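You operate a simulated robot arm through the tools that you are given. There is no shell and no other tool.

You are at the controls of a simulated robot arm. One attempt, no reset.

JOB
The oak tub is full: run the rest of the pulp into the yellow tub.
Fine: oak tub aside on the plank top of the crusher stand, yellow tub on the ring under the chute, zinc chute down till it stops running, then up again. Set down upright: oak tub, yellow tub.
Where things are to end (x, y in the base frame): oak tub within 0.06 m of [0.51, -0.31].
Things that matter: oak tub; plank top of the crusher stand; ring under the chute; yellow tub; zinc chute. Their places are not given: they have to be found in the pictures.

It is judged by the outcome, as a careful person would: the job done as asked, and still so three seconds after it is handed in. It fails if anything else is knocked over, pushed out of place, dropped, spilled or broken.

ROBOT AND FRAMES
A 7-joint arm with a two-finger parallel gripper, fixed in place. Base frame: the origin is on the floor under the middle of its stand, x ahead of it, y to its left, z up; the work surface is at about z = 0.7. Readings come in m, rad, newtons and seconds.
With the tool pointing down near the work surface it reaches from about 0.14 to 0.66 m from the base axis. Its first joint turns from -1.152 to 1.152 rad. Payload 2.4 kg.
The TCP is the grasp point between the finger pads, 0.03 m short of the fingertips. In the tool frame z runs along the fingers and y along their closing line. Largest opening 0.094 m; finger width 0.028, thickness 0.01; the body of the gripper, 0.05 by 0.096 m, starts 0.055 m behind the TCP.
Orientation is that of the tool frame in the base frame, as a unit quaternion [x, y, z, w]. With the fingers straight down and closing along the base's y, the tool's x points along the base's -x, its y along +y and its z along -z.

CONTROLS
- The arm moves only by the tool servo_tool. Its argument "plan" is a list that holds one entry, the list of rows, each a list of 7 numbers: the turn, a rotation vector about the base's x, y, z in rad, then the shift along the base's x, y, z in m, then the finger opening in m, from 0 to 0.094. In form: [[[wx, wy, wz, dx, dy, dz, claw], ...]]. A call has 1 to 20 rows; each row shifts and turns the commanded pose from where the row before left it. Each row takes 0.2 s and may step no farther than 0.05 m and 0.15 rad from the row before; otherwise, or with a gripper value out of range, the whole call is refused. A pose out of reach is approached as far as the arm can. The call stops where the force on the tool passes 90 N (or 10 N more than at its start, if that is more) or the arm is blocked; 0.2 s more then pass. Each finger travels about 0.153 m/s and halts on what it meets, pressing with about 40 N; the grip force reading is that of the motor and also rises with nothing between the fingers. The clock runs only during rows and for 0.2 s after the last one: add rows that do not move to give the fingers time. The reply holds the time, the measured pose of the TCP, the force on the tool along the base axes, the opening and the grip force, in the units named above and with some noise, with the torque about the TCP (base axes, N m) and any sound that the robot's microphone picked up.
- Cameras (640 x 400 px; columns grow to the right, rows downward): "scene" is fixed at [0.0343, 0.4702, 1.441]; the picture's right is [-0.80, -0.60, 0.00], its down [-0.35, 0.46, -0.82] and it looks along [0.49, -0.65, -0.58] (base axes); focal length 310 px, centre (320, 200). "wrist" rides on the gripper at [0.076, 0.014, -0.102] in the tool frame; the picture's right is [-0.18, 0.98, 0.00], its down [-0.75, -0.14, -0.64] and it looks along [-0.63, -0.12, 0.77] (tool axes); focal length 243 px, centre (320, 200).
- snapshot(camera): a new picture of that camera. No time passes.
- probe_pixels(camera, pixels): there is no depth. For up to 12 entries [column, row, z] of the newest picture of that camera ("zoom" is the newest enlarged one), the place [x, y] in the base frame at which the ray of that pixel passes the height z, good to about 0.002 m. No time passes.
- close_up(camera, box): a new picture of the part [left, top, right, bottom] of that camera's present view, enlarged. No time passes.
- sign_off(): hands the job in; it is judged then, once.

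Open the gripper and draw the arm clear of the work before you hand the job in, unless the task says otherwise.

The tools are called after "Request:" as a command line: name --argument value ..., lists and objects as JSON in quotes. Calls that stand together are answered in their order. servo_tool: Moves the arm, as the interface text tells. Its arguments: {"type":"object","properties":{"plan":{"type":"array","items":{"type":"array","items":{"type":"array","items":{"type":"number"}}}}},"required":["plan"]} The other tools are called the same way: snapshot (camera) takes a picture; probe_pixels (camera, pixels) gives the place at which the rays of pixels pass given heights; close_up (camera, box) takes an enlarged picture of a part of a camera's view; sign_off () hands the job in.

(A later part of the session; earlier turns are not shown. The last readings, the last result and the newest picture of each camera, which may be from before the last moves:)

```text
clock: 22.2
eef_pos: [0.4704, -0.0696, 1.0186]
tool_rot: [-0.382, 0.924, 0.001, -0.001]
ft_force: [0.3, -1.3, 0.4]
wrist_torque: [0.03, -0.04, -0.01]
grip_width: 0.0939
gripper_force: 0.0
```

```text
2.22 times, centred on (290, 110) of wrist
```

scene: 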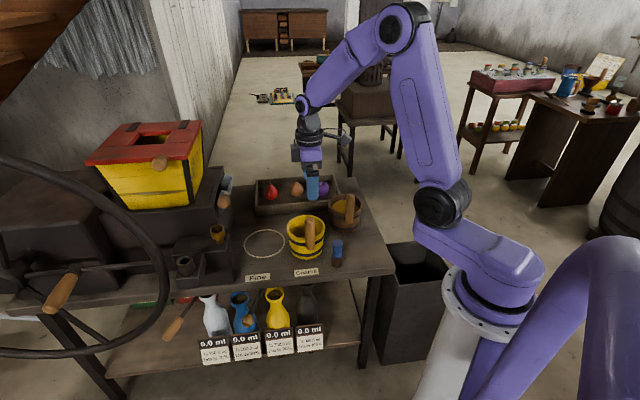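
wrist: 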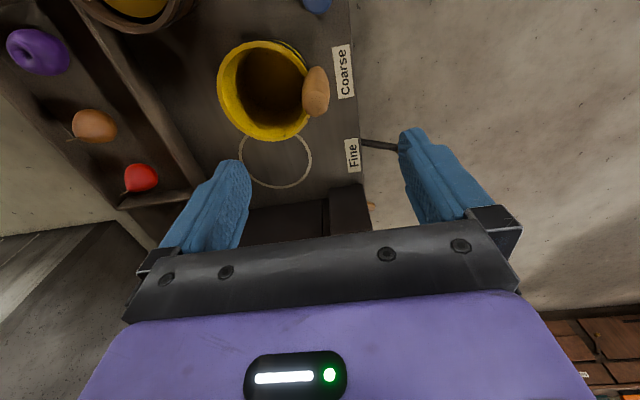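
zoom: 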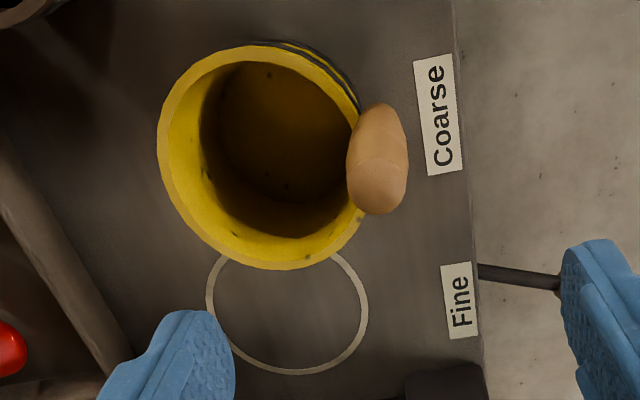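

Probing ring edges in scene, and ring, rim and handle in the wrist close-up.

Request:
probe_pixels --camera "scene" --pixels '[[243.6, 244.6, 0.7], [285.3, 240.8, 0.7], [266.4, 229.4, 0.7], [262, 257.9, 0.7], [281, 250.5, 0.7], [249, 234, 0.7]]'

Request:
probe_pixels --camera "zoom" --pixels '[[206, 300, 0.7], [368, 310, 0.7], [290, 374, 0.7], [157, 145, 0.8], [250, 45, 0.8], [290, 270, 0.8], [195, 80, 0.8], [190, 225, 0.8], [380, 186, 0.88], [348, 175, 0.865], [408, 175, 0.865], [381, 190, 0.88]]'

```text
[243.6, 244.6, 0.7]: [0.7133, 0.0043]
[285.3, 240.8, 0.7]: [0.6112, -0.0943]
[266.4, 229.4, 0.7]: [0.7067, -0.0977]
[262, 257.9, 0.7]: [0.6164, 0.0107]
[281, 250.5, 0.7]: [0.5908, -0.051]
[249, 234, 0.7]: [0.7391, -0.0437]
```

```text
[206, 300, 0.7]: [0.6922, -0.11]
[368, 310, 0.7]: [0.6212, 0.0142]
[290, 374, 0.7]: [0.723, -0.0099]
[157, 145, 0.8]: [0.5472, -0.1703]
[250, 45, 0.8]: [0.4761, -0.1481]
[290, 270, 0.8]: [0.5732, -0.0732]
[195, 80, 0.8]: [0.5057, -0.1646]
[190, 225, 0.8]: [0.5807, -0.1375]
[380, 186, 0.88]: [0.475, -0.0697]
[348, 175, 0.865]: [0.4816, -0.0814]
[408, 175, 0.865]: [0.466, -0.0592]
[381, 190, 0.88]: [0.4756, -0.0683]
```

Ring centre ≈ (0.661, -0.0455); yellow tub centre ≈ (0.5255, -0.1115), handle at ≈ (0.474, -0.069), radial direction ~140°. I trim yaw by 0.096 rad and descend to z≈0.90 over the handle.

Request:
servo_tool --plan '[[[0, 0, 0.048, 0.002, 0.0005, -0.02, 0.094], [0, 0, 0.048, 0.0015, 0, -0.025, 0.094], [0, 0, 0, 0, 0, -0.025, 0.094], [0, 0, 0, 0, 0, -0.025, 0.094], [0, 0, 0, 0, 0, -0.023, 0.094], [0, 0, 0, 0, 0, 0, 0.094]]]'

Request:
snapshot --camera "wrist"

Request:
close_up --camera "scene" --box '[250, 150, 380, 280]'

```text
clock: 23.6
eef_pos: [0.475, -0.0684, 0.8998]
tool_rot: [-0.427, 0.904, 0.001, 0.0]
ft_force: [0.2, -0.8, -0.1]
wrist_torque: [0.0, 0.0, -0.04]
grip_width: 0.0938
gripper_force: 0.1
```

```text
taken
```

wrist: 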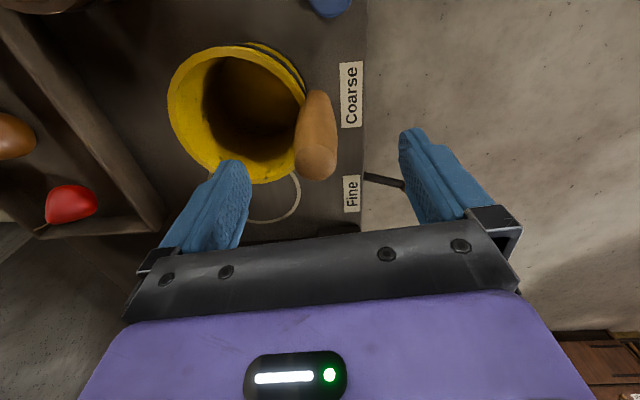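

```text
3.08 times, centred on (315, 215) of scene
```

zoom: 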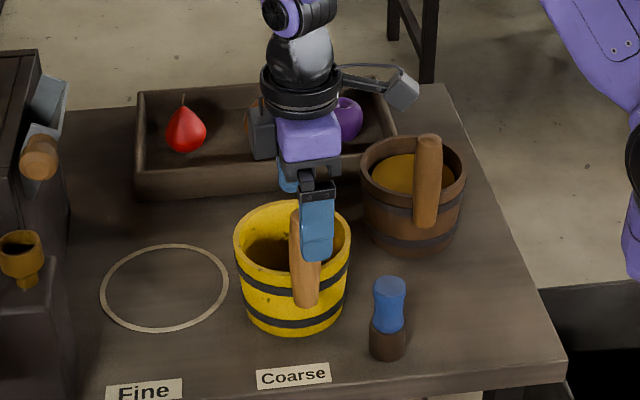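

Handle at (316,165) is nearly centred between the fingers. I trim 3 mm in -y and descend to z≈0.847.

Request:
servo_tool --plan '[[[0, 0, 0, 0, -0.003, -0.015, 0.094], [0, 0, 0, 0, 0, -0.02, 0.094], [0, 0, 0, 0, 0, -0.018, 0.094], [0, 0, 0, 0, 0, 0, 0.094]]]'

Request:
snapshot --camera "wrist"

Request:
close_up --camera "scene" --box '[250, 170, 370, 270]'

```text
clock: 24.6
eef_pos: [0.4742, -0.0717, 0.8467]
tool_rot: [-0.427, 0.904, 0.0, 0.0]
ft_force: [-0.3, -0.8, -0.5]
wrist_torque: [-0.02, -0.03, 0.0]
grip_width: 0.0939
gripper_force: 0.0
```

```text
taken
```

wrist: 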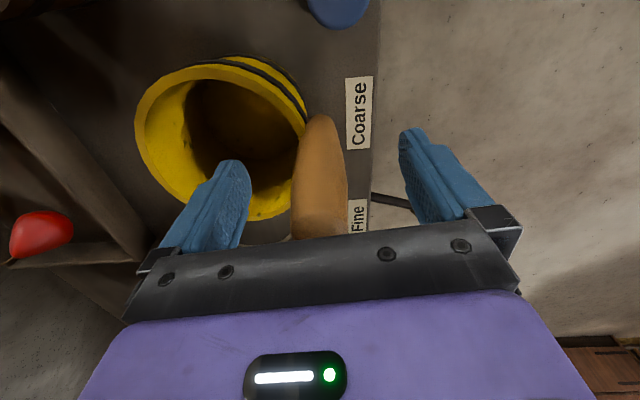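

```text
4.00 times, centred on (310, 220) of scene
```

zoom: 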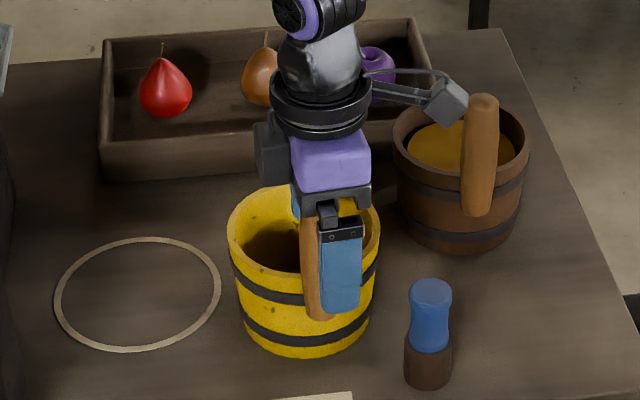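

The picture matches the oak grasp. Closing on the yellow handle.

Request:
servo_tool --plan '[[[0, 0, 0, 0, 0, 0, 0.05], [0, 0, 0, 0, 0, 0, 0.03], [0, 0, 0, 0, 0, 0, 0.015], [0, 0, 0, 0, 0, 0, 0.005], [0, 0, 0, 0, 0, 0, 0.005]]]'

Request:
snapshot --camera "wrist"

```text
clock: 25.8
eef_pos: [0.474, -0.0728, 0.8468]
tool_rot: [-0.427, 0.904, -0.001, 0.001]
ft_force: [1.8, -1.1, 1.3]
wrist_torque: [-0.1, -0.12, 0.0]
grip_width: 0.0302
gripper_force: 40.1
```

```text
taken
```

wrist: 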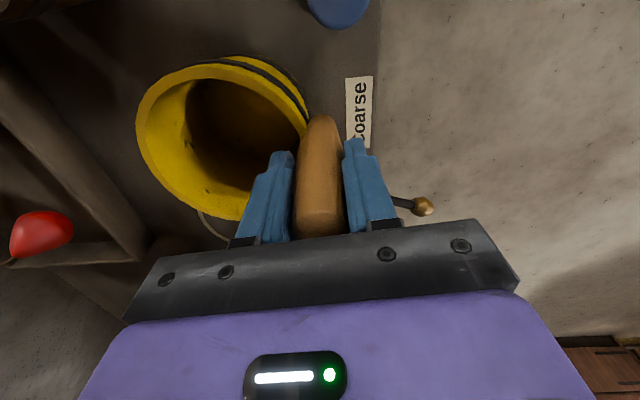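

Gripped (0.0302 m, 40 N). Lifting 0.04 m.

Request:
servo_tool --plan '[[[0, 0, 0, 0, 0, 0.006, 0.005], [0, 0, 0, 0, 0, 0.012, 0.005], [0, 0, 0, 0, 0, 0.014, 0.005], [0, 0, 0, 0, 0, 0.008, 0.005], [0, 0, 0, 0, 0, 0, 0.005]]]'

Request:
close_up --camera "scene" --box '[200, 140, 380, 280]'

```text
clock: 27.0
eef_pos: [0.475, -0.0737, 0.8876]
tool_rot: [-0.427, 0.904, 0.0, 0.0]
ft_force: [0.2, -0.5, -3.5]
wrist_torque: [0.15, 0.16, -0.01]
grip_width: 0.0306
gripper_force: 40.5
```

```text
2.86 times, centred on (290, 210) of scene
```

zoom: 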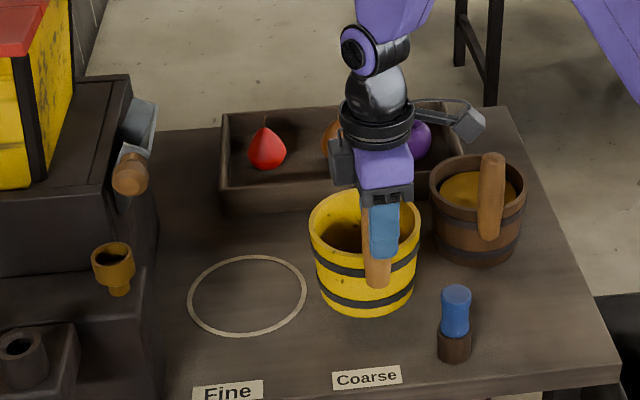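

Held level. Now I carry it over to the ring while turning it +0.6 rad so that its handle points to the robot, away from the chute knob.

Request:
servo_tool --plan '[[[0, 0, 0.03, 0.0059, 0.0016, 0, 0.005], [0, 0, 0.06, 0.0118, 0.0033, 0, 0.005], [0, 0, 0.06, 0.0118, 0.0033, 0, 0.005], [0, 0, 0.06, 0.0118, 0.0033, 0, 0.005], [0, 0, 0.06, 0.0118, 0.0033, 0, 0.005], [0, 0, 0.06, 0.0118, 0.0033, 0, 0.005], [0, 0, 0.06, 0.0118, 0.0033, 0, 0.005], [0, 0, 0.06, 0.0118, 0.0033, 0, 0.005], [0, 0, 0.06, 0.0118, 0.0033, 0, 0.005], [0, 0, 0.06, 0.0118, 0.0033, 0, 0.005], [0, 0, 0.03, 0.0059, 0.0016, 0, 0.005], [0, 0, 0, 0, 0, 0, 0.005]]]'

Request:
snapshot --camera "wrist"

Request:
close_up --camera "scene" --box '[190, 140, 340, 280]'

```text
clock: 29.6
eef_pos: [0.5921, -0.0381, 0.8866]
tool_rot: [-0.675, 0.738, 0.001, 0.0]
ft_force: [0.1, -0.5, -3.8]
wrist_torque: [0.04, 0.29, -0.01]
grip_width: 0.0302
gripper_force: 40.1
```

```text
taken
```

wrist: 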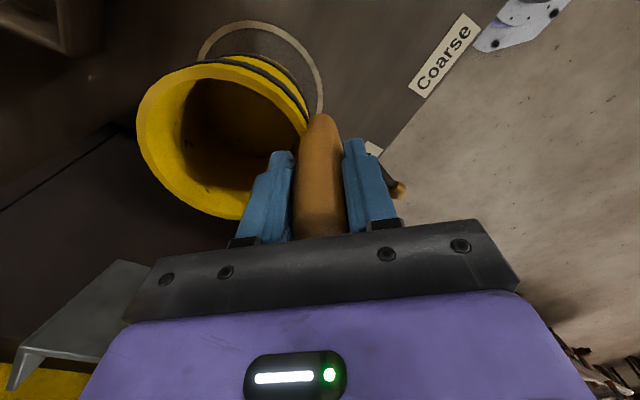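

```text
2.86 times, centred on (265, 210) of scene
```

zoom: 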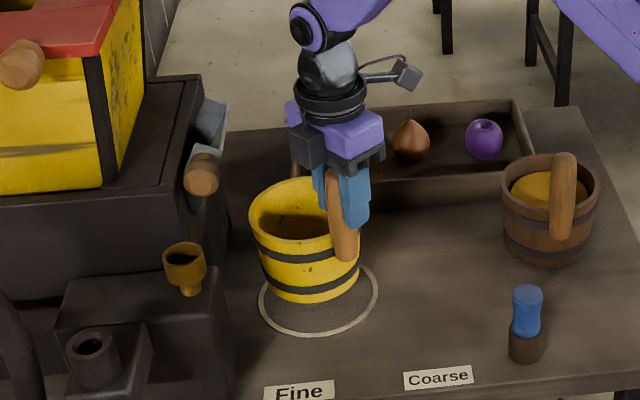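

Over the ring. I probe the rim (now at z≈0.84) in the wrist view to verify its centre.

Request:
close_up --camera "wrist" --box '[110, 0, 350, 240]'

Request:
probe_pixels --camera "wrist" --pixels '[[136, 118, 0.84], [236, 219, 0.84], [220, 58, 0.84], [160, 80, 0.84], [170, 182, 0.84], [200, 50, 0.7], [323, 108, 0.7], [265, 22, 0.7]]'

```text
1.67 times, centred on (230, 120) of wrist
```

zoom: 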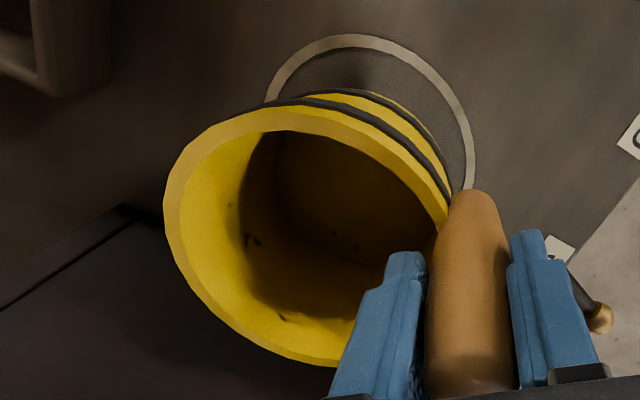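

```text
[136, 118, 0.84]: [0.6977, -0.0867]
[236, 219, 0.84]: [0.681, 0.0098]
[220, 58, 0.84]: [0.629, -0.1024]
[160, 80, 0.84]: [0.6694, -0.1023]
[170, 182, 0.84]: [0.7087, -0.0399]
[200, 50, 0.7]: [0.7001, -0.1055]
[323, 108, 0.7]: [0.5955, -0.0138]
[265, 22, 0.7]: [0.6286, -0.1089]
```

Rim-based centre ≈ (0.653–0.660, -0.045). I lower to about 1 cm above the plank and check concentricity with the ring visually.

Request:
servo_tool --plan '[[[0, 0, 0, 0, 0, -0.008, 0.005], [0, 0, 0, 0, 0, -0.012, 0.005], [0, 0, 0, 0, 0, -0.01, 0.005], [0, 0, 0, 0, 0, -0.003, 0.005], [0, 0, 0, 0, 0, 0, 0.005]]]'

Request:
close_up --camera "scene" --box '[220, 180, 310, 270]'

Request:
close_up --camera "wrist" --box '[110, 0, 350, 240]'

```text
clock: 30.8
eef_pos: [0.5927, -0.0383, 0.854]
tool_rot: [-0.675, 0.738, 0.0, 0.0]
ft_force: [1.1, -0.3, -3.9]
wrist_torque: [-0.01, 0.22, -0.02]
grip_width: 0.0303
gripper_force: 40.1
```

```text
4.44 times, centred on (265, 225) of scene
```

zoom: 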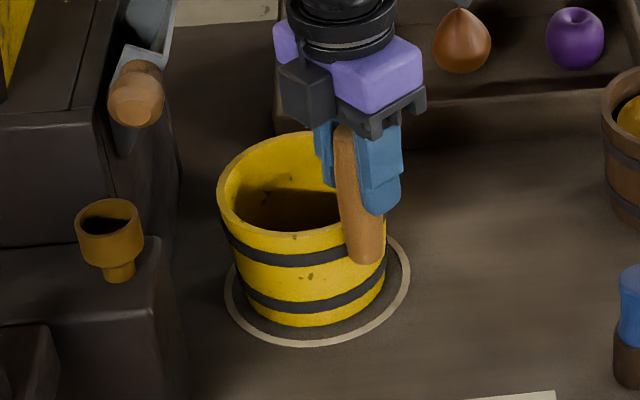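

```text
1.67 times, centred on (230, 120) of wrist
```

zoom: 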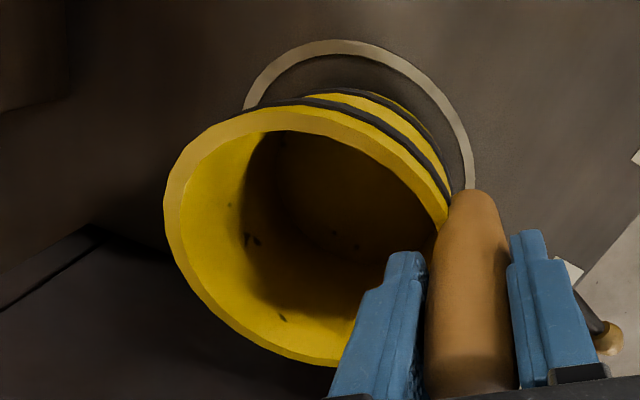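

In the scene view the tub sits ~4 mm toward the crusher relative to the ring centre (ring cols 226–410, tub base 238–385). I shift by (-0.003, -0.002) and lower slowly.

Request:
servo_tool --plan '[[[0, 0, 0, -0.003, -0.002, 0, 0.005], [0, 0, 0, 0, 0, -0.003, 0.005], [0, 0, 0, 0, 0, -0.002, 0.005], [0, 0, 0, 0, 0, 0, 0.005]]]'

```text
clock: 31.8
eef_pos: [0.5881, -0.0422, 0.8499]
tool_rot: [-0.675, 0.738, 0.0, -0.001]
ft_force: [-0.5, 0.1, -2.7]
wrist_torque: [0.0, 0.24, -0.02]
grip_width: 0.0301
gripper_force: 39.8
```

Still hanging (−2.7 N). Lowering in 1–2 mm steps.

Request:
servo_tool --plan '[[[0, 0, 0, 0, 0, -0.002, 0.005], [0, 0, 0, 0, 0, -0.0008, 0.005], [0, 0, 0, 0, 0, 0, 0.005]]]'

```text
clock: 32.6
eef_pos: [0.5895, -0.0408, 0.8472]
tool_rot: [-0.675, 0.738, -0.001, 0.001]
ft_force: [-9.2, 0.8, 24.6]
wrist_torque: [0.11, 0.86, 0.04]
grip_width: 0.0303
gripper_force: 40.2
```

Contact (+24.6 N). I relieve 1.2 mm and check, then release.

Request:
servo_tool --plan '[[[0, 0, 0, 0, 0, 0.0012, 0.005], [0, 0, 0, 0, 0, 0, 0.005]]]'

```text
clock: 33.2
eef_pos: [0.5892, -0.0397, 0.8484]
tool_rot: [-0.675, 0.737, 0.0, 0.0]
ft_force: [-4.6, 1.3, 17.5]
wrist_torque: [0.25, 0.5, 0.01]
grip_width: 0.0305
gripper_force: 39.9
```

Request:
servo_tool --plan '[[[0, 0, 0, 0, 0, 0.001, 0.005], [0, 0, 0, 0, 0, 0, 0.005], [0, 0, 0, 0, 0, 0, 0.04], [0, 0, 0, 0, 0, 0, 0.06], [0, 0, 0, 0, 0, 0, 0.08], [0, 0, 0, 0, 0, 0, 0.094], [0, 0, 0, 0, 0, 0, 0.094]]]'

Request:
snapshot --camera "wrist"

Request:
close_up --camera "scene" --box '[220, 180, 310, 270]'

```text
clock: 34.8
eef_pos: [0.5883, -0.0412, 0.8474]
tool_rot: [-0.675, 0.738, 0.0, 0.0]
ft_force: [-0.2, -0.4, -0.1]
wrist_torque: [0.01, -0.01, 0.02]
grip_width: 0.094
gripper_force: 0.0
```

```text
taken
```

wrist: 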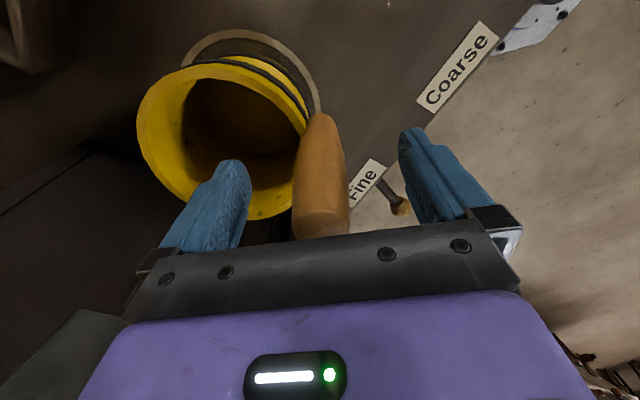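

```text
4.44 times, centred on (265, 225) of scene
```

zoom: 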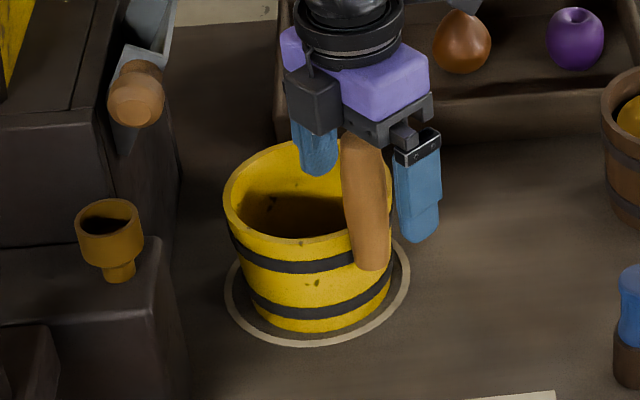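

Yellow tub stands centred in the ring (base 242–393 vs ring 226–410). I raise the arm straight up, then look at the chute from above.

Request:
servo_tool --plan '[[[0, 0, 0, 0, 0, 0.015, 0.094], [0, 0, 0, 0, 0, 0.025, 0.094], [0, 0, 0, 0, 0, 0.03, 0.094], [0, 0, 0, 0, 0, 0.03, 0.094], [0, 0, 0, 0, 0, 0.03, 0.094], [0, 0, 0, 0, 0, 0.03, 0.094], [0, 0, -0.1, 0, 0, 0.02, 0.094], [0, 0, -0.12, 0, 0, 0, 0.094], [0, 0, -0.12, 0, 0, 0, 0.094], [0, 0, -0.12, 0, 0, 0, 0.094], [0, 0, -0.12, 0, 0, 0, 0.094], [0, 0, -0.12, 0, 0, 0, 0.094], [0, 0, 0, 0, 0, 0, 0.094]]]'

Request:
snapshot --camera "wrist"

Request:
close_up --camera "scene" --box '[180, 150, 280, 250]'

```text
clock: 37.6
eef_pos: [0.589, -0.0421, 1.0292]
tool_rot: [-0.38, 0.925, 0.0, 0.0]
ft_force: [-0.7, -0.5, 0.2]
wrist_torque: [0.03, 0.03, 0.01]
grip_width: 0.0942
gripper_force: 0.1
```

```text
taken
```

wrist: 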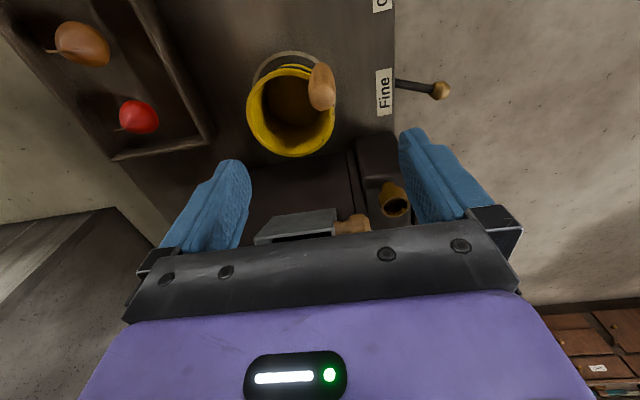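

```text
4.00 times, centred on (230, 200) of scene
```

zoom: 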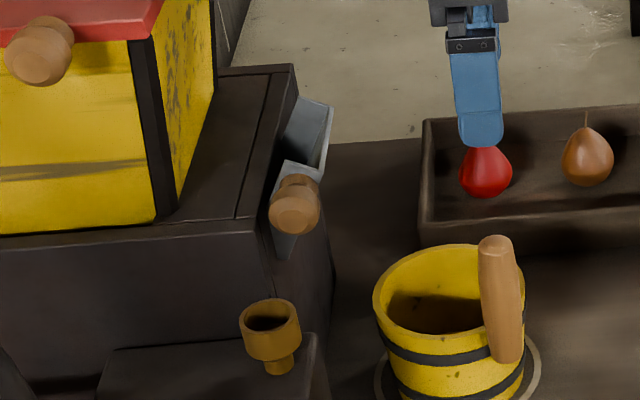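

From here the chute and knob (345,225) are visible but low in the frame. I move to a viewpoint in front of the knob (yaw −45°) to see the hinge profile and the clearance around the knob.

Request:
servo_tool --plan '[[[0, 0, -0.1309, 0, 0, 0.02, 0.094], [0, 0, -0.1309, 0, 0, 0.02, 0.094], [0, 0, -0.1309, -0.004, 0.0165, 0.01, 0.094], [0, 0, -0.1309, -0.004, 0.0165, 0, 0.094], [0, 0, -0.1309, -0.004, 0.0165, 0, 0.094], [0, 0, -0.1309, -0.004, 0.0165, 0, 0.094], [0, 0, -0.1309, -0.004, 0.0165, 0, 0.094], [0, 0, -0.1309, -0.004, 0.0165, 0, 0.094], [0, 0, -0.1309, -0.004, 0.0165, 0, 0.094], [0, 0, -0.1309, -0.004, 0.0165, 0, 0.094], [0, 0, -0.1309, -0.004, 0.0165, 0, 0.094], [0, 0, -0.1309, -0.004, 0.0165, 0, 0.094], [0, 0, 0, 0, 0, 0, 0.094]]]'

Request:
snapshot --camera "wrist"

Request:
snapshot --camera "scene"

```text
clock: 40.4
eef_pos: [0.5489, 0.124, 1.0793]
tool_rot: [0.385, 0.923, -0.001, 0.0]
ft_force: [0.4, -0.3, 0.7]
wrist_torque: [0.03, 0.01, 0.01]
grip_width: 0.0941
gripper_force: 0.0
```

```text
taken
```

wrist: 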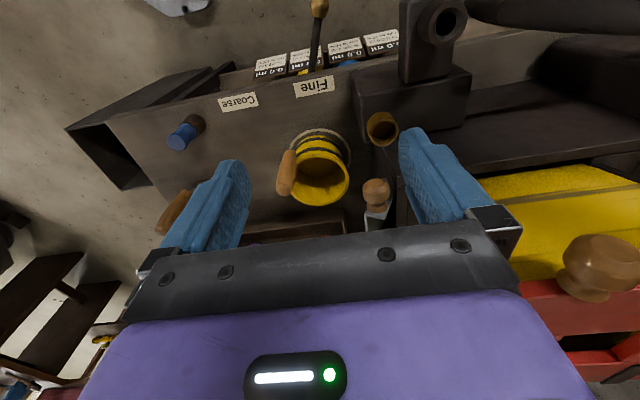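

```text
taken
```

scene: 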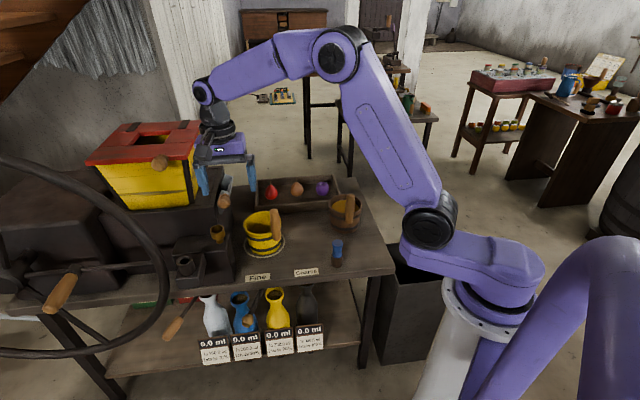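

Request:
close_up --camera "wrist" --box '[270, 90, 430, 240]'

Request:
close_up --camera "wrist" --box '[340, 160, 420, 240]'

```text
2.67 times, centred on (350, 165) of wrist
```

zoom: 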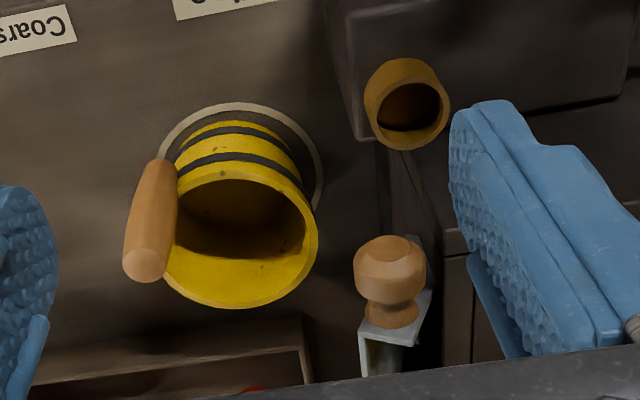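

```text
5.00 times, centred on (380, 200) of wrist
```

zoom: 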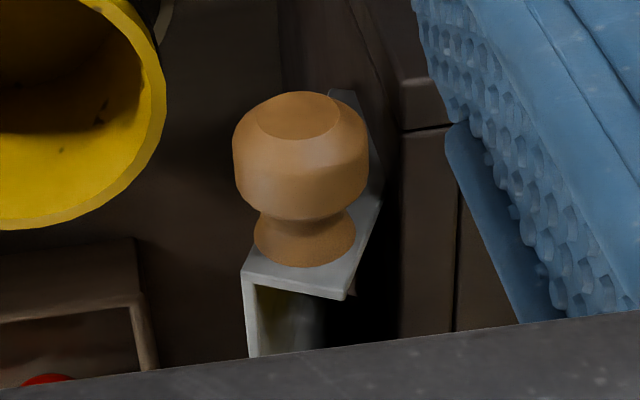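

Now the knob and the crusher body corner at zoom (402,128) are clear. I probe that corner, knob ends and the chute plate points.

Request:
probe_pixels --camera "zoom" --pixels '[[402, 128, 0.9], [402, 128, 0.94], [300, 117, 0.9], [300, 117, 0.95], [302, 165, 0.94], [235, 160, 0.935], [368, 160, 0.935], [243, 272, 0.95], [345, 299, 0.95], [380, 205, 0.9], [340, 92, 0.87], [402, 128, 0.92]]'

Request:
close_up --camera "scene" --box '[190, 165, 250, 235]'

```text
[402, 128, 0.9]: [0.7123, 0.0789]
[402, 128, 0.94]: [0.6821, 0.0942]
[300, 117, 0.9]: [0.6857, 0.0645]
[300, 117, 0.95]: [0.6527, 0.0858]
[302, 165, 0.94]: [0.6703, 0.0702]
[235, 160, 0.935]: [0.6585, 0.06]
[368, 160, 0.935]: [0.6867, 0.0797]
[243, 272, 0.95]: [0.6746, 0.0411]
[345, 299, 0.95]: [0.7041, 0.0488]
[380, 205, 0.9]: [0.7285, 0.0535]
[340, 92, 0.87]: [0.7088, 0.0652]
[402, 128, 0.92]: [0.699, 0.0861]
```

```text
5.71 times, centred on (220, 200) of scene
```

zoom: 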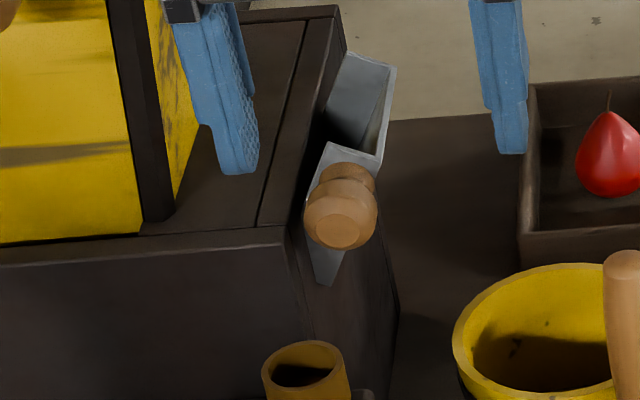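

Crusher body corner resolves to (0.712, 0.079, 0.90); the knob sits in front of it and above, so fingers closing along the chute's swing direction will fit. I check the funnel and hopper handle positions before approaching.

Request:
probe_pixels --camera "wrist" --pixels '[[384.5, 129.4, 0.8], [384.5, 129.4, 0.9], [600, 265, 1.0], [600, 265, 1.1], [376, 188, 0.93], [376, 188, 0.94]]'

Request:
probe_pixels --camera "scene" --pixels '[[217, 228.5, 0.8], [217, 228.5, 0.9], [160, 163, 1.0], [160, 163, 1.1]]'

```text
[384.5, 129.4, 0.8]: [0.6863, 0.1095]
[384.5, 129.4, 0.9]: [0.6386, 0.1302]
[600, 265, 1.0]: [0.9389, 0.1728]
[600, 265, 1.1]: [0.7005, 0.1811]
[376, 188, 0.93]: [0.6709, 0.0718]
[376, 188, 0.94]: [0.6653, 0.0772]
```

```text
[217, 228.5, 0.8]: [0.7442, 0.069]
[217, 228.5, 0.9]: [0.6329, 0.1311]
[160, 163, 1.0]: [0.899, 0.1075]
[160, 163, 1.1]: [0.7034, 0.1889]
```

Funnel is at (0.643, 0.127, 0.89), hopper handle at (0.70, 0.187, 1.10) – I need to be sure the wrist clears the hopper lid, so I check the lid's corner.

Request:
close_up --camera "scene" --box '[130, 100, 270, 220]'

Request:
close_up --camera "wrist" --box '[400, 130, 640, 400]'

```text
3.33 times, centred on (200, 160) of scene
```

zoom: 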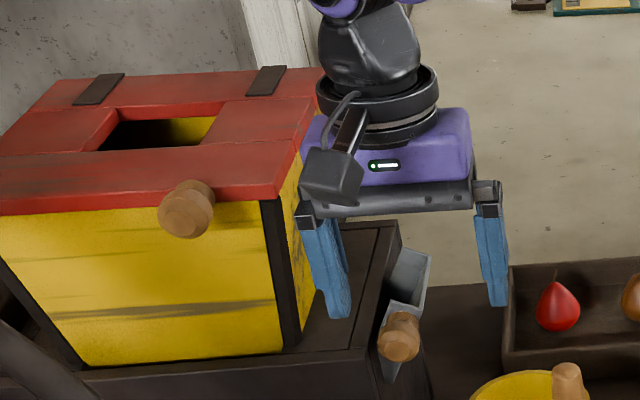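

```text
1.48 times, centred on (520, 265) of wrist
```

zoom: 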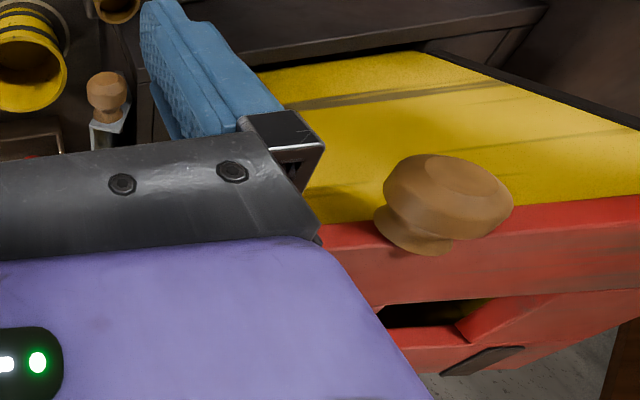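

I take a tighter view of the lid's near right corner and the wrist next to it.

Request:
close_up --camera "scene" --box '[140, 110, 240, 190]'

Request:
servo_tool --plan '[[[0, 0, 0.1, -0.03, -0.03, 0.02, 0.094], [0, 0, 0.14, -0.03, -0.03, 0.02, 0.094], [0, 0, 0.14, -0.03, -0.02, 0.02, 0.094], [0, 0, 0.14, -0.02, 0, 0.02, 0.094], [0, 0, 0.14, 0, 0, 0.02, 0.094], [0, 0, 0.1254, 0, 0, 0, 0.094], [0, 0, 0, 0, 0, 0, 0.094]]]'

Request:
snapshot --camera "wrist"

Request:
close_up --camera "scene" --box '[140, 110, 240, 190]'

```text
5.00 times, centred on (190, 150) of scene
```

zoom: 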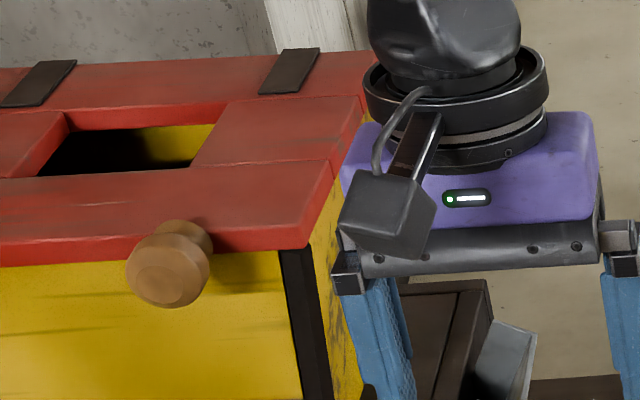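

```text
clock: 42.0
eef_pos: [0.4382, 0.043, 1.1784]
tool_rot: [0.001, 1.0, 0.001, -0.001]
ft_force: [-0.7, -0.1, -0.6]
wrist_torque: [0.03, 0.04, 0.0]
grip_width: 0.0942
gripper_force: 0.0
```

```text
taken
```

wrist: 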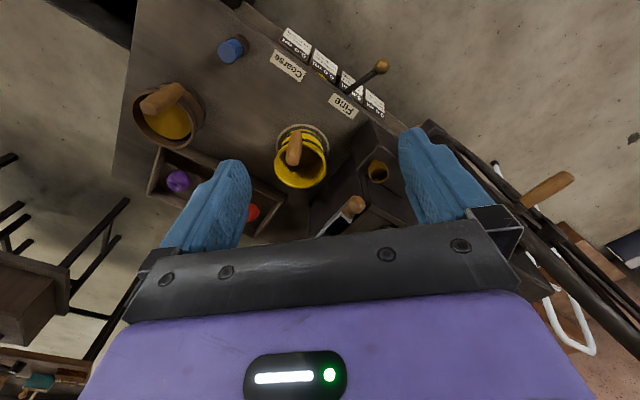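

```text
5.00 times, centred on (190, 150) of scene
```

zoom: 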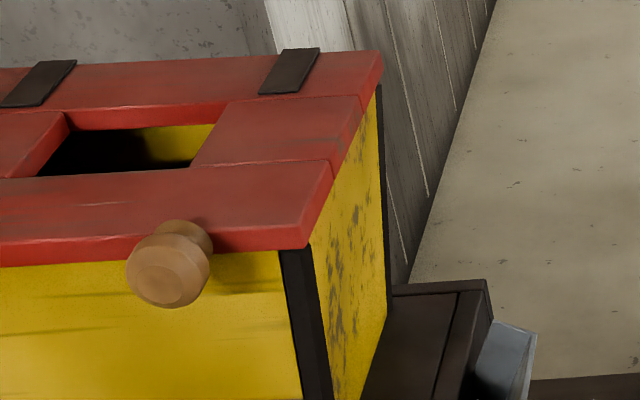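

Lid corner is at about u-side (0.676, 0.139, 1.105), close to where a vertical wrist would be at the knob, so I approach with the tool tilted 20° outward (top toward the robot), fingers closing along the chute's swing direction. First to a pre-grasp above the knob.

Request:
servo_tool --plan '[[[0, 0, -0.1309, 0.0103, 0.0028, -0.0047, 0.08], [0, 0, -0.1309, 0.0103, 0.0028, -0.0047, 0.08], [0, 0, -0.1309, 0.0103, 0.0028, -0.0047, 0.08], [0, 0, -0.1309, 0.0103, 0.0028, -0.0047, 0.08], [0, 0, -0.1309, 0.0103, 0.0028, -0.0047, 0.08], [0, 0, -0.1309, 0.0103, 0.0028, -0.0047, 0.08], [0, -0.1163, 0, 0.025, 0.003, -0.013, 0.08], [0, -0.1163, 0, 0.025, 0.003, -0.013, 0.08], [0, -0.1163, 0, 0.025, 0.003, -0.013, 0.08], [0, 0, 0, 0.0206, 0.002, -0.02, 0.08], [0, 0, 0, 0.0206, 0.002, -0.02, 0.08], [0, 0, 0, 0.0206, 0.002, -0.02, 0.08], [0, 0, 0, 0, 0, 0, 0.08]]]'

Request:
snapshot --camera "wrist"

Request:
close_up --camera "scene" --box '[130, 100, 310, 260]'

```text
clock: 44.8
eef_pos: [0.6367, 0.0769, 1.0509]
tool_rot: [0.379, 0.909, 0.067, 0.16]
ft_force: [0.0, -0.3, -1.2]
wrist_torque: [-0.01, 0.0, 0.01]
grip_width: 0.0798
gripper_force: 0.1
```

```text
taken
```

wrist: 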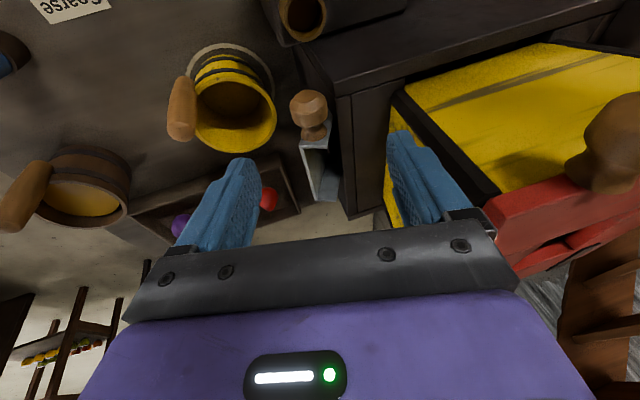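

```text
2.50 times, centred on (220, 180) of scene
```

zoom: 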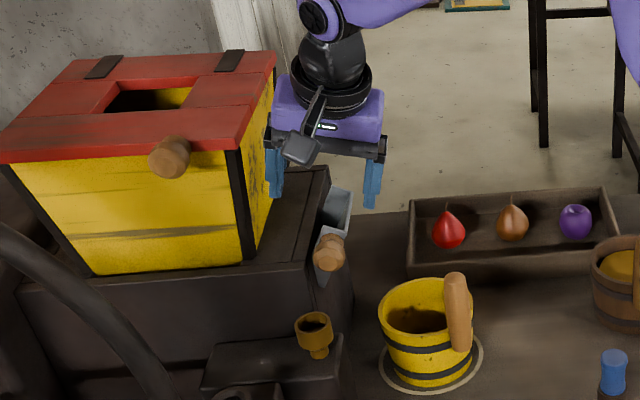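

Good view of chute and knob at (308,108). Close-up and probe for the knob location from here.

Request:
close_up --camera "wrist" --box '[260, 70, 380, 220]'

Request:
probe_pixels --camera "wrist" --pixels '[[308, 108, 0.93], [308, 108, 0.94], [291, 105, 0.935], [327, 107, 0.935], [299, 139, 0.9455], [327, 149, 0.9565], [312, 200, 0.9455], [340, 197, 0.9565], [340, 96, 0.9]]'

```text
2.67 times, centred on (320, 145) of wrist
```

zoom: 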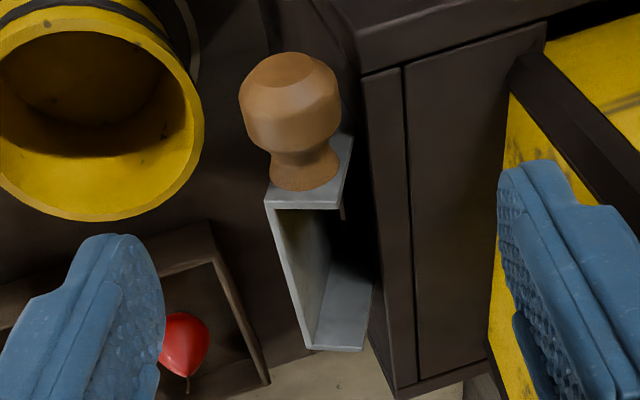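

```text
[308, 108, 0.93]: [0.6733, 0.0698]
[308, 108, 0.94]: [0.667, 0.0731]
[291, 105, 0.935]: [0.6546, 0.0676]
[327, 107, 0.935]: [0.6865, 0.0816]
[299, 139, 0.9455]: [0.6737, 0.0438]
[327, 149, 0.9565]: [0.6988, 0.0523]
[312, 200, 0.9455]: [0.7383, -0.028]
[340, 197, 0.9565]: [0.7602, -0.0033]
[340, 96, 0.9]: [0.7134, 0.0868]
```

Knob confirmed at (0.670, 0.072, 0.935). I align on the approach axis and descend most of the way with fingers open 0.08.

Request:
servo_tool --plan '[[[0, 0, 0, -0.0115, -0.0027, 0, 0.08], [0, 0, 0, 0.0072, 0, -0.0197, 0.08], [0, 0, 0, 0.0072, 0, -0.0197, 0.08], [0, 0, 0, 0.0072, 0, -0.0197, 0.08], [0, 0, 0, 0.0072, 0, -0.0197, 0.08], [0, 0, 0, 0, 0, 0, 0.08]]]'

Request:
snapshot --camera "wrist"

Request:
close_up --camera "scene" --box '[150, 120, 290, 250]'

```text
clock: 46.2
eef_pos: [0.6551, 0.0732, 0.9717]
tool_rot: [0.379, 0.909, 0.067, 0.16]
ft_force: [0.8, 0.5, -0.2]
wrist_torque: [0.0, -0.02, 0.0]
grip_width: 0.0801
gripper_force: 0.0
```

```text
taken
```

wrist: 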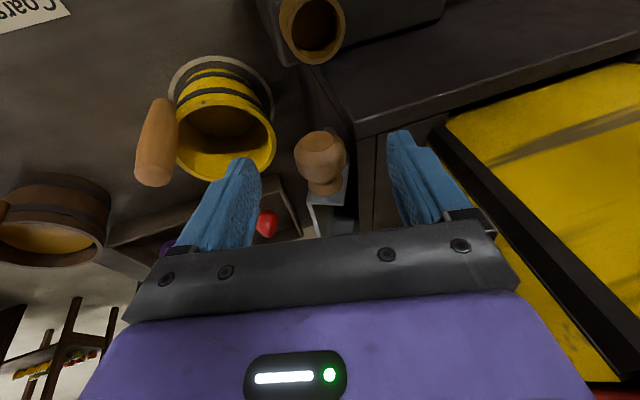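

```text
3.08 times, centred on (220, 185) of scene
```

zoom: 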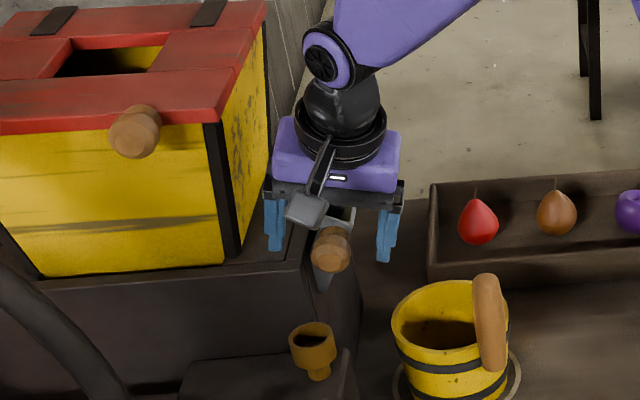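

Knob is centred between the fingers at (320,152). Descending the last 4 cm along the tool axis.

Request:
servo_tool --plan '[[[0, 0, 0, 0.0055, 0.0005, -0.0155, 0.08], [0, 0, 0, 0.0045, 0.0005, -0.0125, 0.08], [0, 0, 0, 0.0032, 0, -0.009, 0.08], [0, 0, 0, 0, 0, 0, 0.08]]]'

Request:
snapshot --camera "wrist"

Request:
close_up --camera "scene" --box '[170, 140, 270, 240]'

```text
clock: 46.9
eef_pos: [0.6689, 0.0776, 0.9546]
tool_rot: [0.375, 0.909, 0.071, 0.167]
ft_force: [-4.2, -0.4, 8.9]
wrist_torque: [0.25, -0.14, 0.21]
grip_width: 0.0789
gripper_force: 0.0
stopped in row 3: the force on the tool passed its limit at 107 N (the readings are from after the stop); the commanded pose is now the measured one
```

```text
taken
```

wrist: 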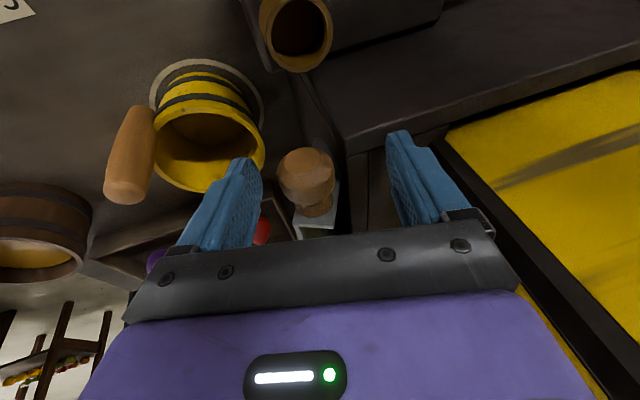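

```text
4.00 times, centred on (220, 190) of scene
```

zoom: 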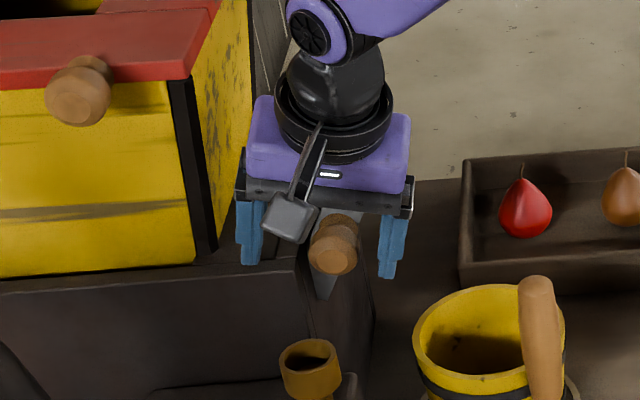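

The −u finger touched something (force stop at 107 N, light contact now): likely the crusher body's front top edge near (0.70, 0.115, 0.93). I back off along the tool axis right away and re-measure that edge.

Request:
servo_tool --plan '[[[0, 0, 0, -0.0069, -0.002, 0.0188, 0.08], [0, 0, 0, -0.0069, 0, 0.0188, 0.08], [0, 0, 0, 0, 0, 0, 0.08]]]'

Request:
close_up --camera "wrist" --box '[270, 60, 450, 240]'

Request:
close_up --camera "scene" --box '[170, 140, 270, 240]'

```text
clock: 47.7
eef_pos: [0.6548, 0.0759, 0.9883]
tool_rot: [0.377, 0.909, 0.07, 0.165]
ft_force: [-0.1, -0.1, -0.4]
wrist_torque: [0.02, 0.01, -0.03]
grip_width: 0.0801
gripper_force: 0.0
```

```text
2.22 times, centred on (360, 150) of wrist
```

zoom: 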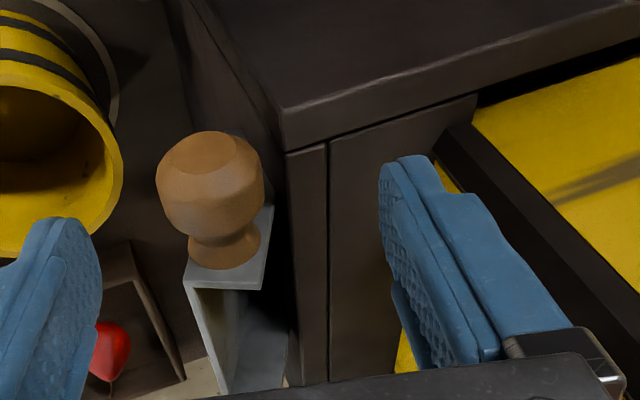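

```text
4.00 times, centred on (220, 190) of scene
```

zoom: 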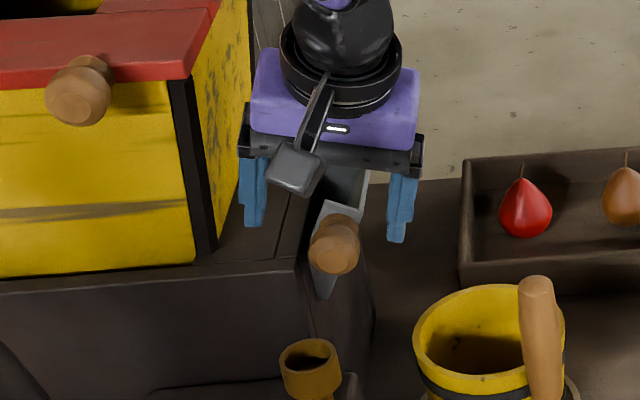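

The crusher has a front board: its outer top corner is at zoom (283,108) and inner at (285,150), so it reaches further forward than I thought. Probing both.

Request:
snapshot --camera "wrist"

Request:
probe_pixels --camera "wrist" --pixels '[[344.25, 127.5, 0.91], [344.25, 127.5, 0.92], [344.25, 127.5, 0.93], [343.4, 108.6, 0.9], [343.4, 108.6, 0.91], [343.4, 108.6, 0.92], [343.4, 108.6, 0.93], [400, 101, 0.91], [400, 88, 0.9], [310, 125, 0.935], [290, 128, 0.935], [334, 130, 0.935]]'

Request:
close_up --camera "scene" --box '[195, 180, 245, 230]'

```text
taken
```

wrist: 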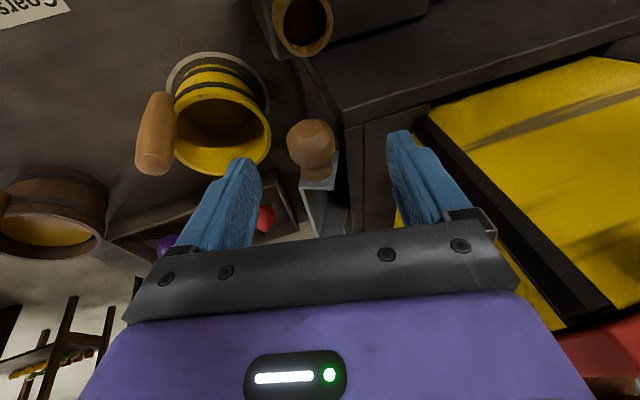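

```text
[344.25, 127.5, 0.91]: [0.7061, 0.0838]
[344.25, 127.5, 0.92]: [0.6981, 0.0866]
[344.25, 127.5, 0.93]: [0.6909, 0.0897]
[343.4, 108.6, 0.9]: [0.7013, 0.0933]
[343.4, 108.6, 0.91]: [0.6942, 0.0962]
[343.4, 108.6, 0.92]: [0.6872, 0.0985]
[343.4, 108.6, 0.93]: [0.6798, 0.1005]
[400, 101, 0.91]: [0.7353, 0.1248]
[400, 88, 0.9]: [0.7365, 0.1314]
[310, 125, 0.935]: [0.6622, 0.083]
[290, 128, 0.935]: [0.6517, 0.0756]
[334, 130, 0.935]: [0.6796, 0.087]
```

```text
8.00 times, centred on (220, 205) of scene
```

zoom: 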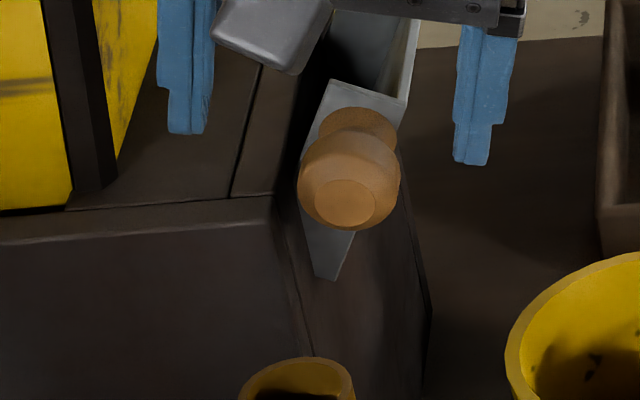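

Front board top is at z≈0.926 and its face at v≈0.413, so the finger cannot go beside the knob; instead I'll push the knob over with closed fingertips from behind/above. I back up, close the fingers and add a ~16° tilt so the fingertips lean in from the tub side.

Request:
servo_tool --plan '[[[0, 0, 0, -0.008, 0, 0.025, 0.08], [0, 0, 0, -0.007, 0, 0.025, 0.04], [0.099, -0.099, 0, 0, 0.002, 0, 0.0], [0.099, -0.099, 0, 0, 0.002, 0, 0.0], [0, 0, 0, 0.008, 0.002, -0.01, 0.0], [0, 0, 0, 0.0085, 0.002, -0.0175, 0.0], [0, 0, 0, 0, 0, 0, 0.0]]]'

Request:
snapshot --camera "wrist"

Request:
close_up --camera "scene" --box '[160, 110, 300, 240]'

```text
clock: 49.3
eef_pos: [0.6569, 0.0837, 1.0126]
tool_rot: [0.382, 0.877, 0.196, 0.216]
ft_force: [-0.9, -0.1, -0.4]
wrist_torque: [0.0, -0.03, 0.02]
grip_width: 0.0001
gripper_force: 33.0
```

```text
taken
```

wrist: 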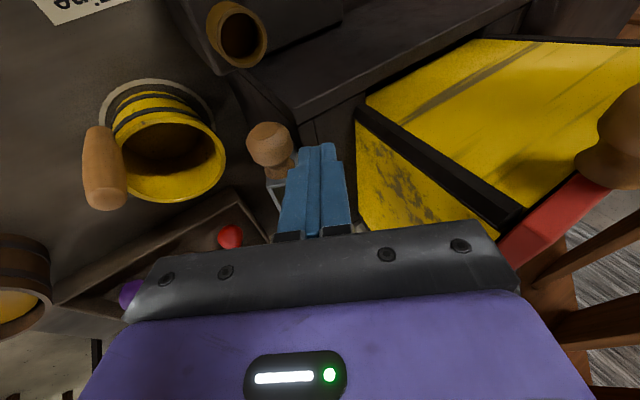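

```text
3.08 times, centred on (230, 175) of scene
```

zoom: 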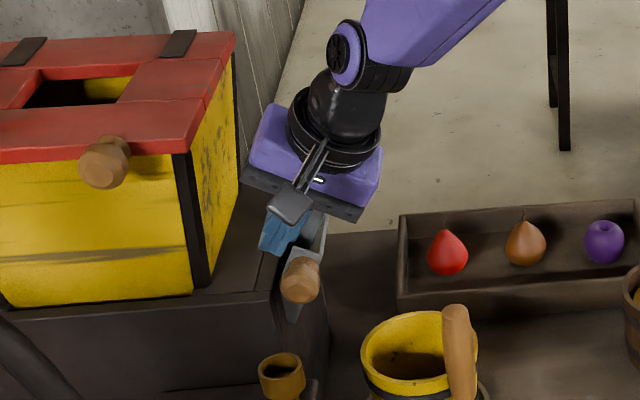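

Fingers closed, tips just above the body next to the knob. I advance ~5 cm along the tool axis to the stand-off behind the knob (tip ≈ (0.698, 0.098, 0.944)).

Request:
servo_tool --plan '[[[0, 0, 0, 0.009, 0.0032, -0.0155, 0.0], [0, 0, 0, 0.009, 0.0032, -0.0155, 0.0], [0, 0, 0, 0.005, 0.002, -0.009, 0.0], [0, 0, 0, 0, 0, 0, 0.0]]]'

Request:
snapshot --camera "wrist"

Request:
close_up --camera "scene" --box '[180, 150, 260, 230]'

```text
clock: 50.3
eef_pos: [0.6787, 0.0932, 0.974]
tool_rot: [0.383, 0.876, 0.197, 0.216]
ft_force: [-0.2, -0.5, 0.4]
wrist_torque: [-0.02, -0.01, 0.01]
grip_width: 0.0002
gripper_force: 33.0
```

```text
taken
```

wrist: 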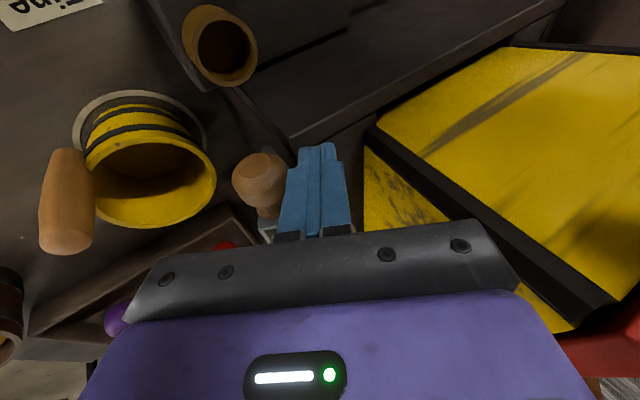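

```text
5.00 times, centred on (220, 190) of scene
```

zoom: 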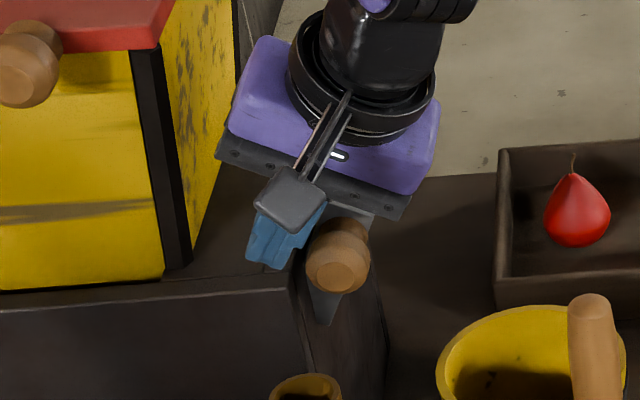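

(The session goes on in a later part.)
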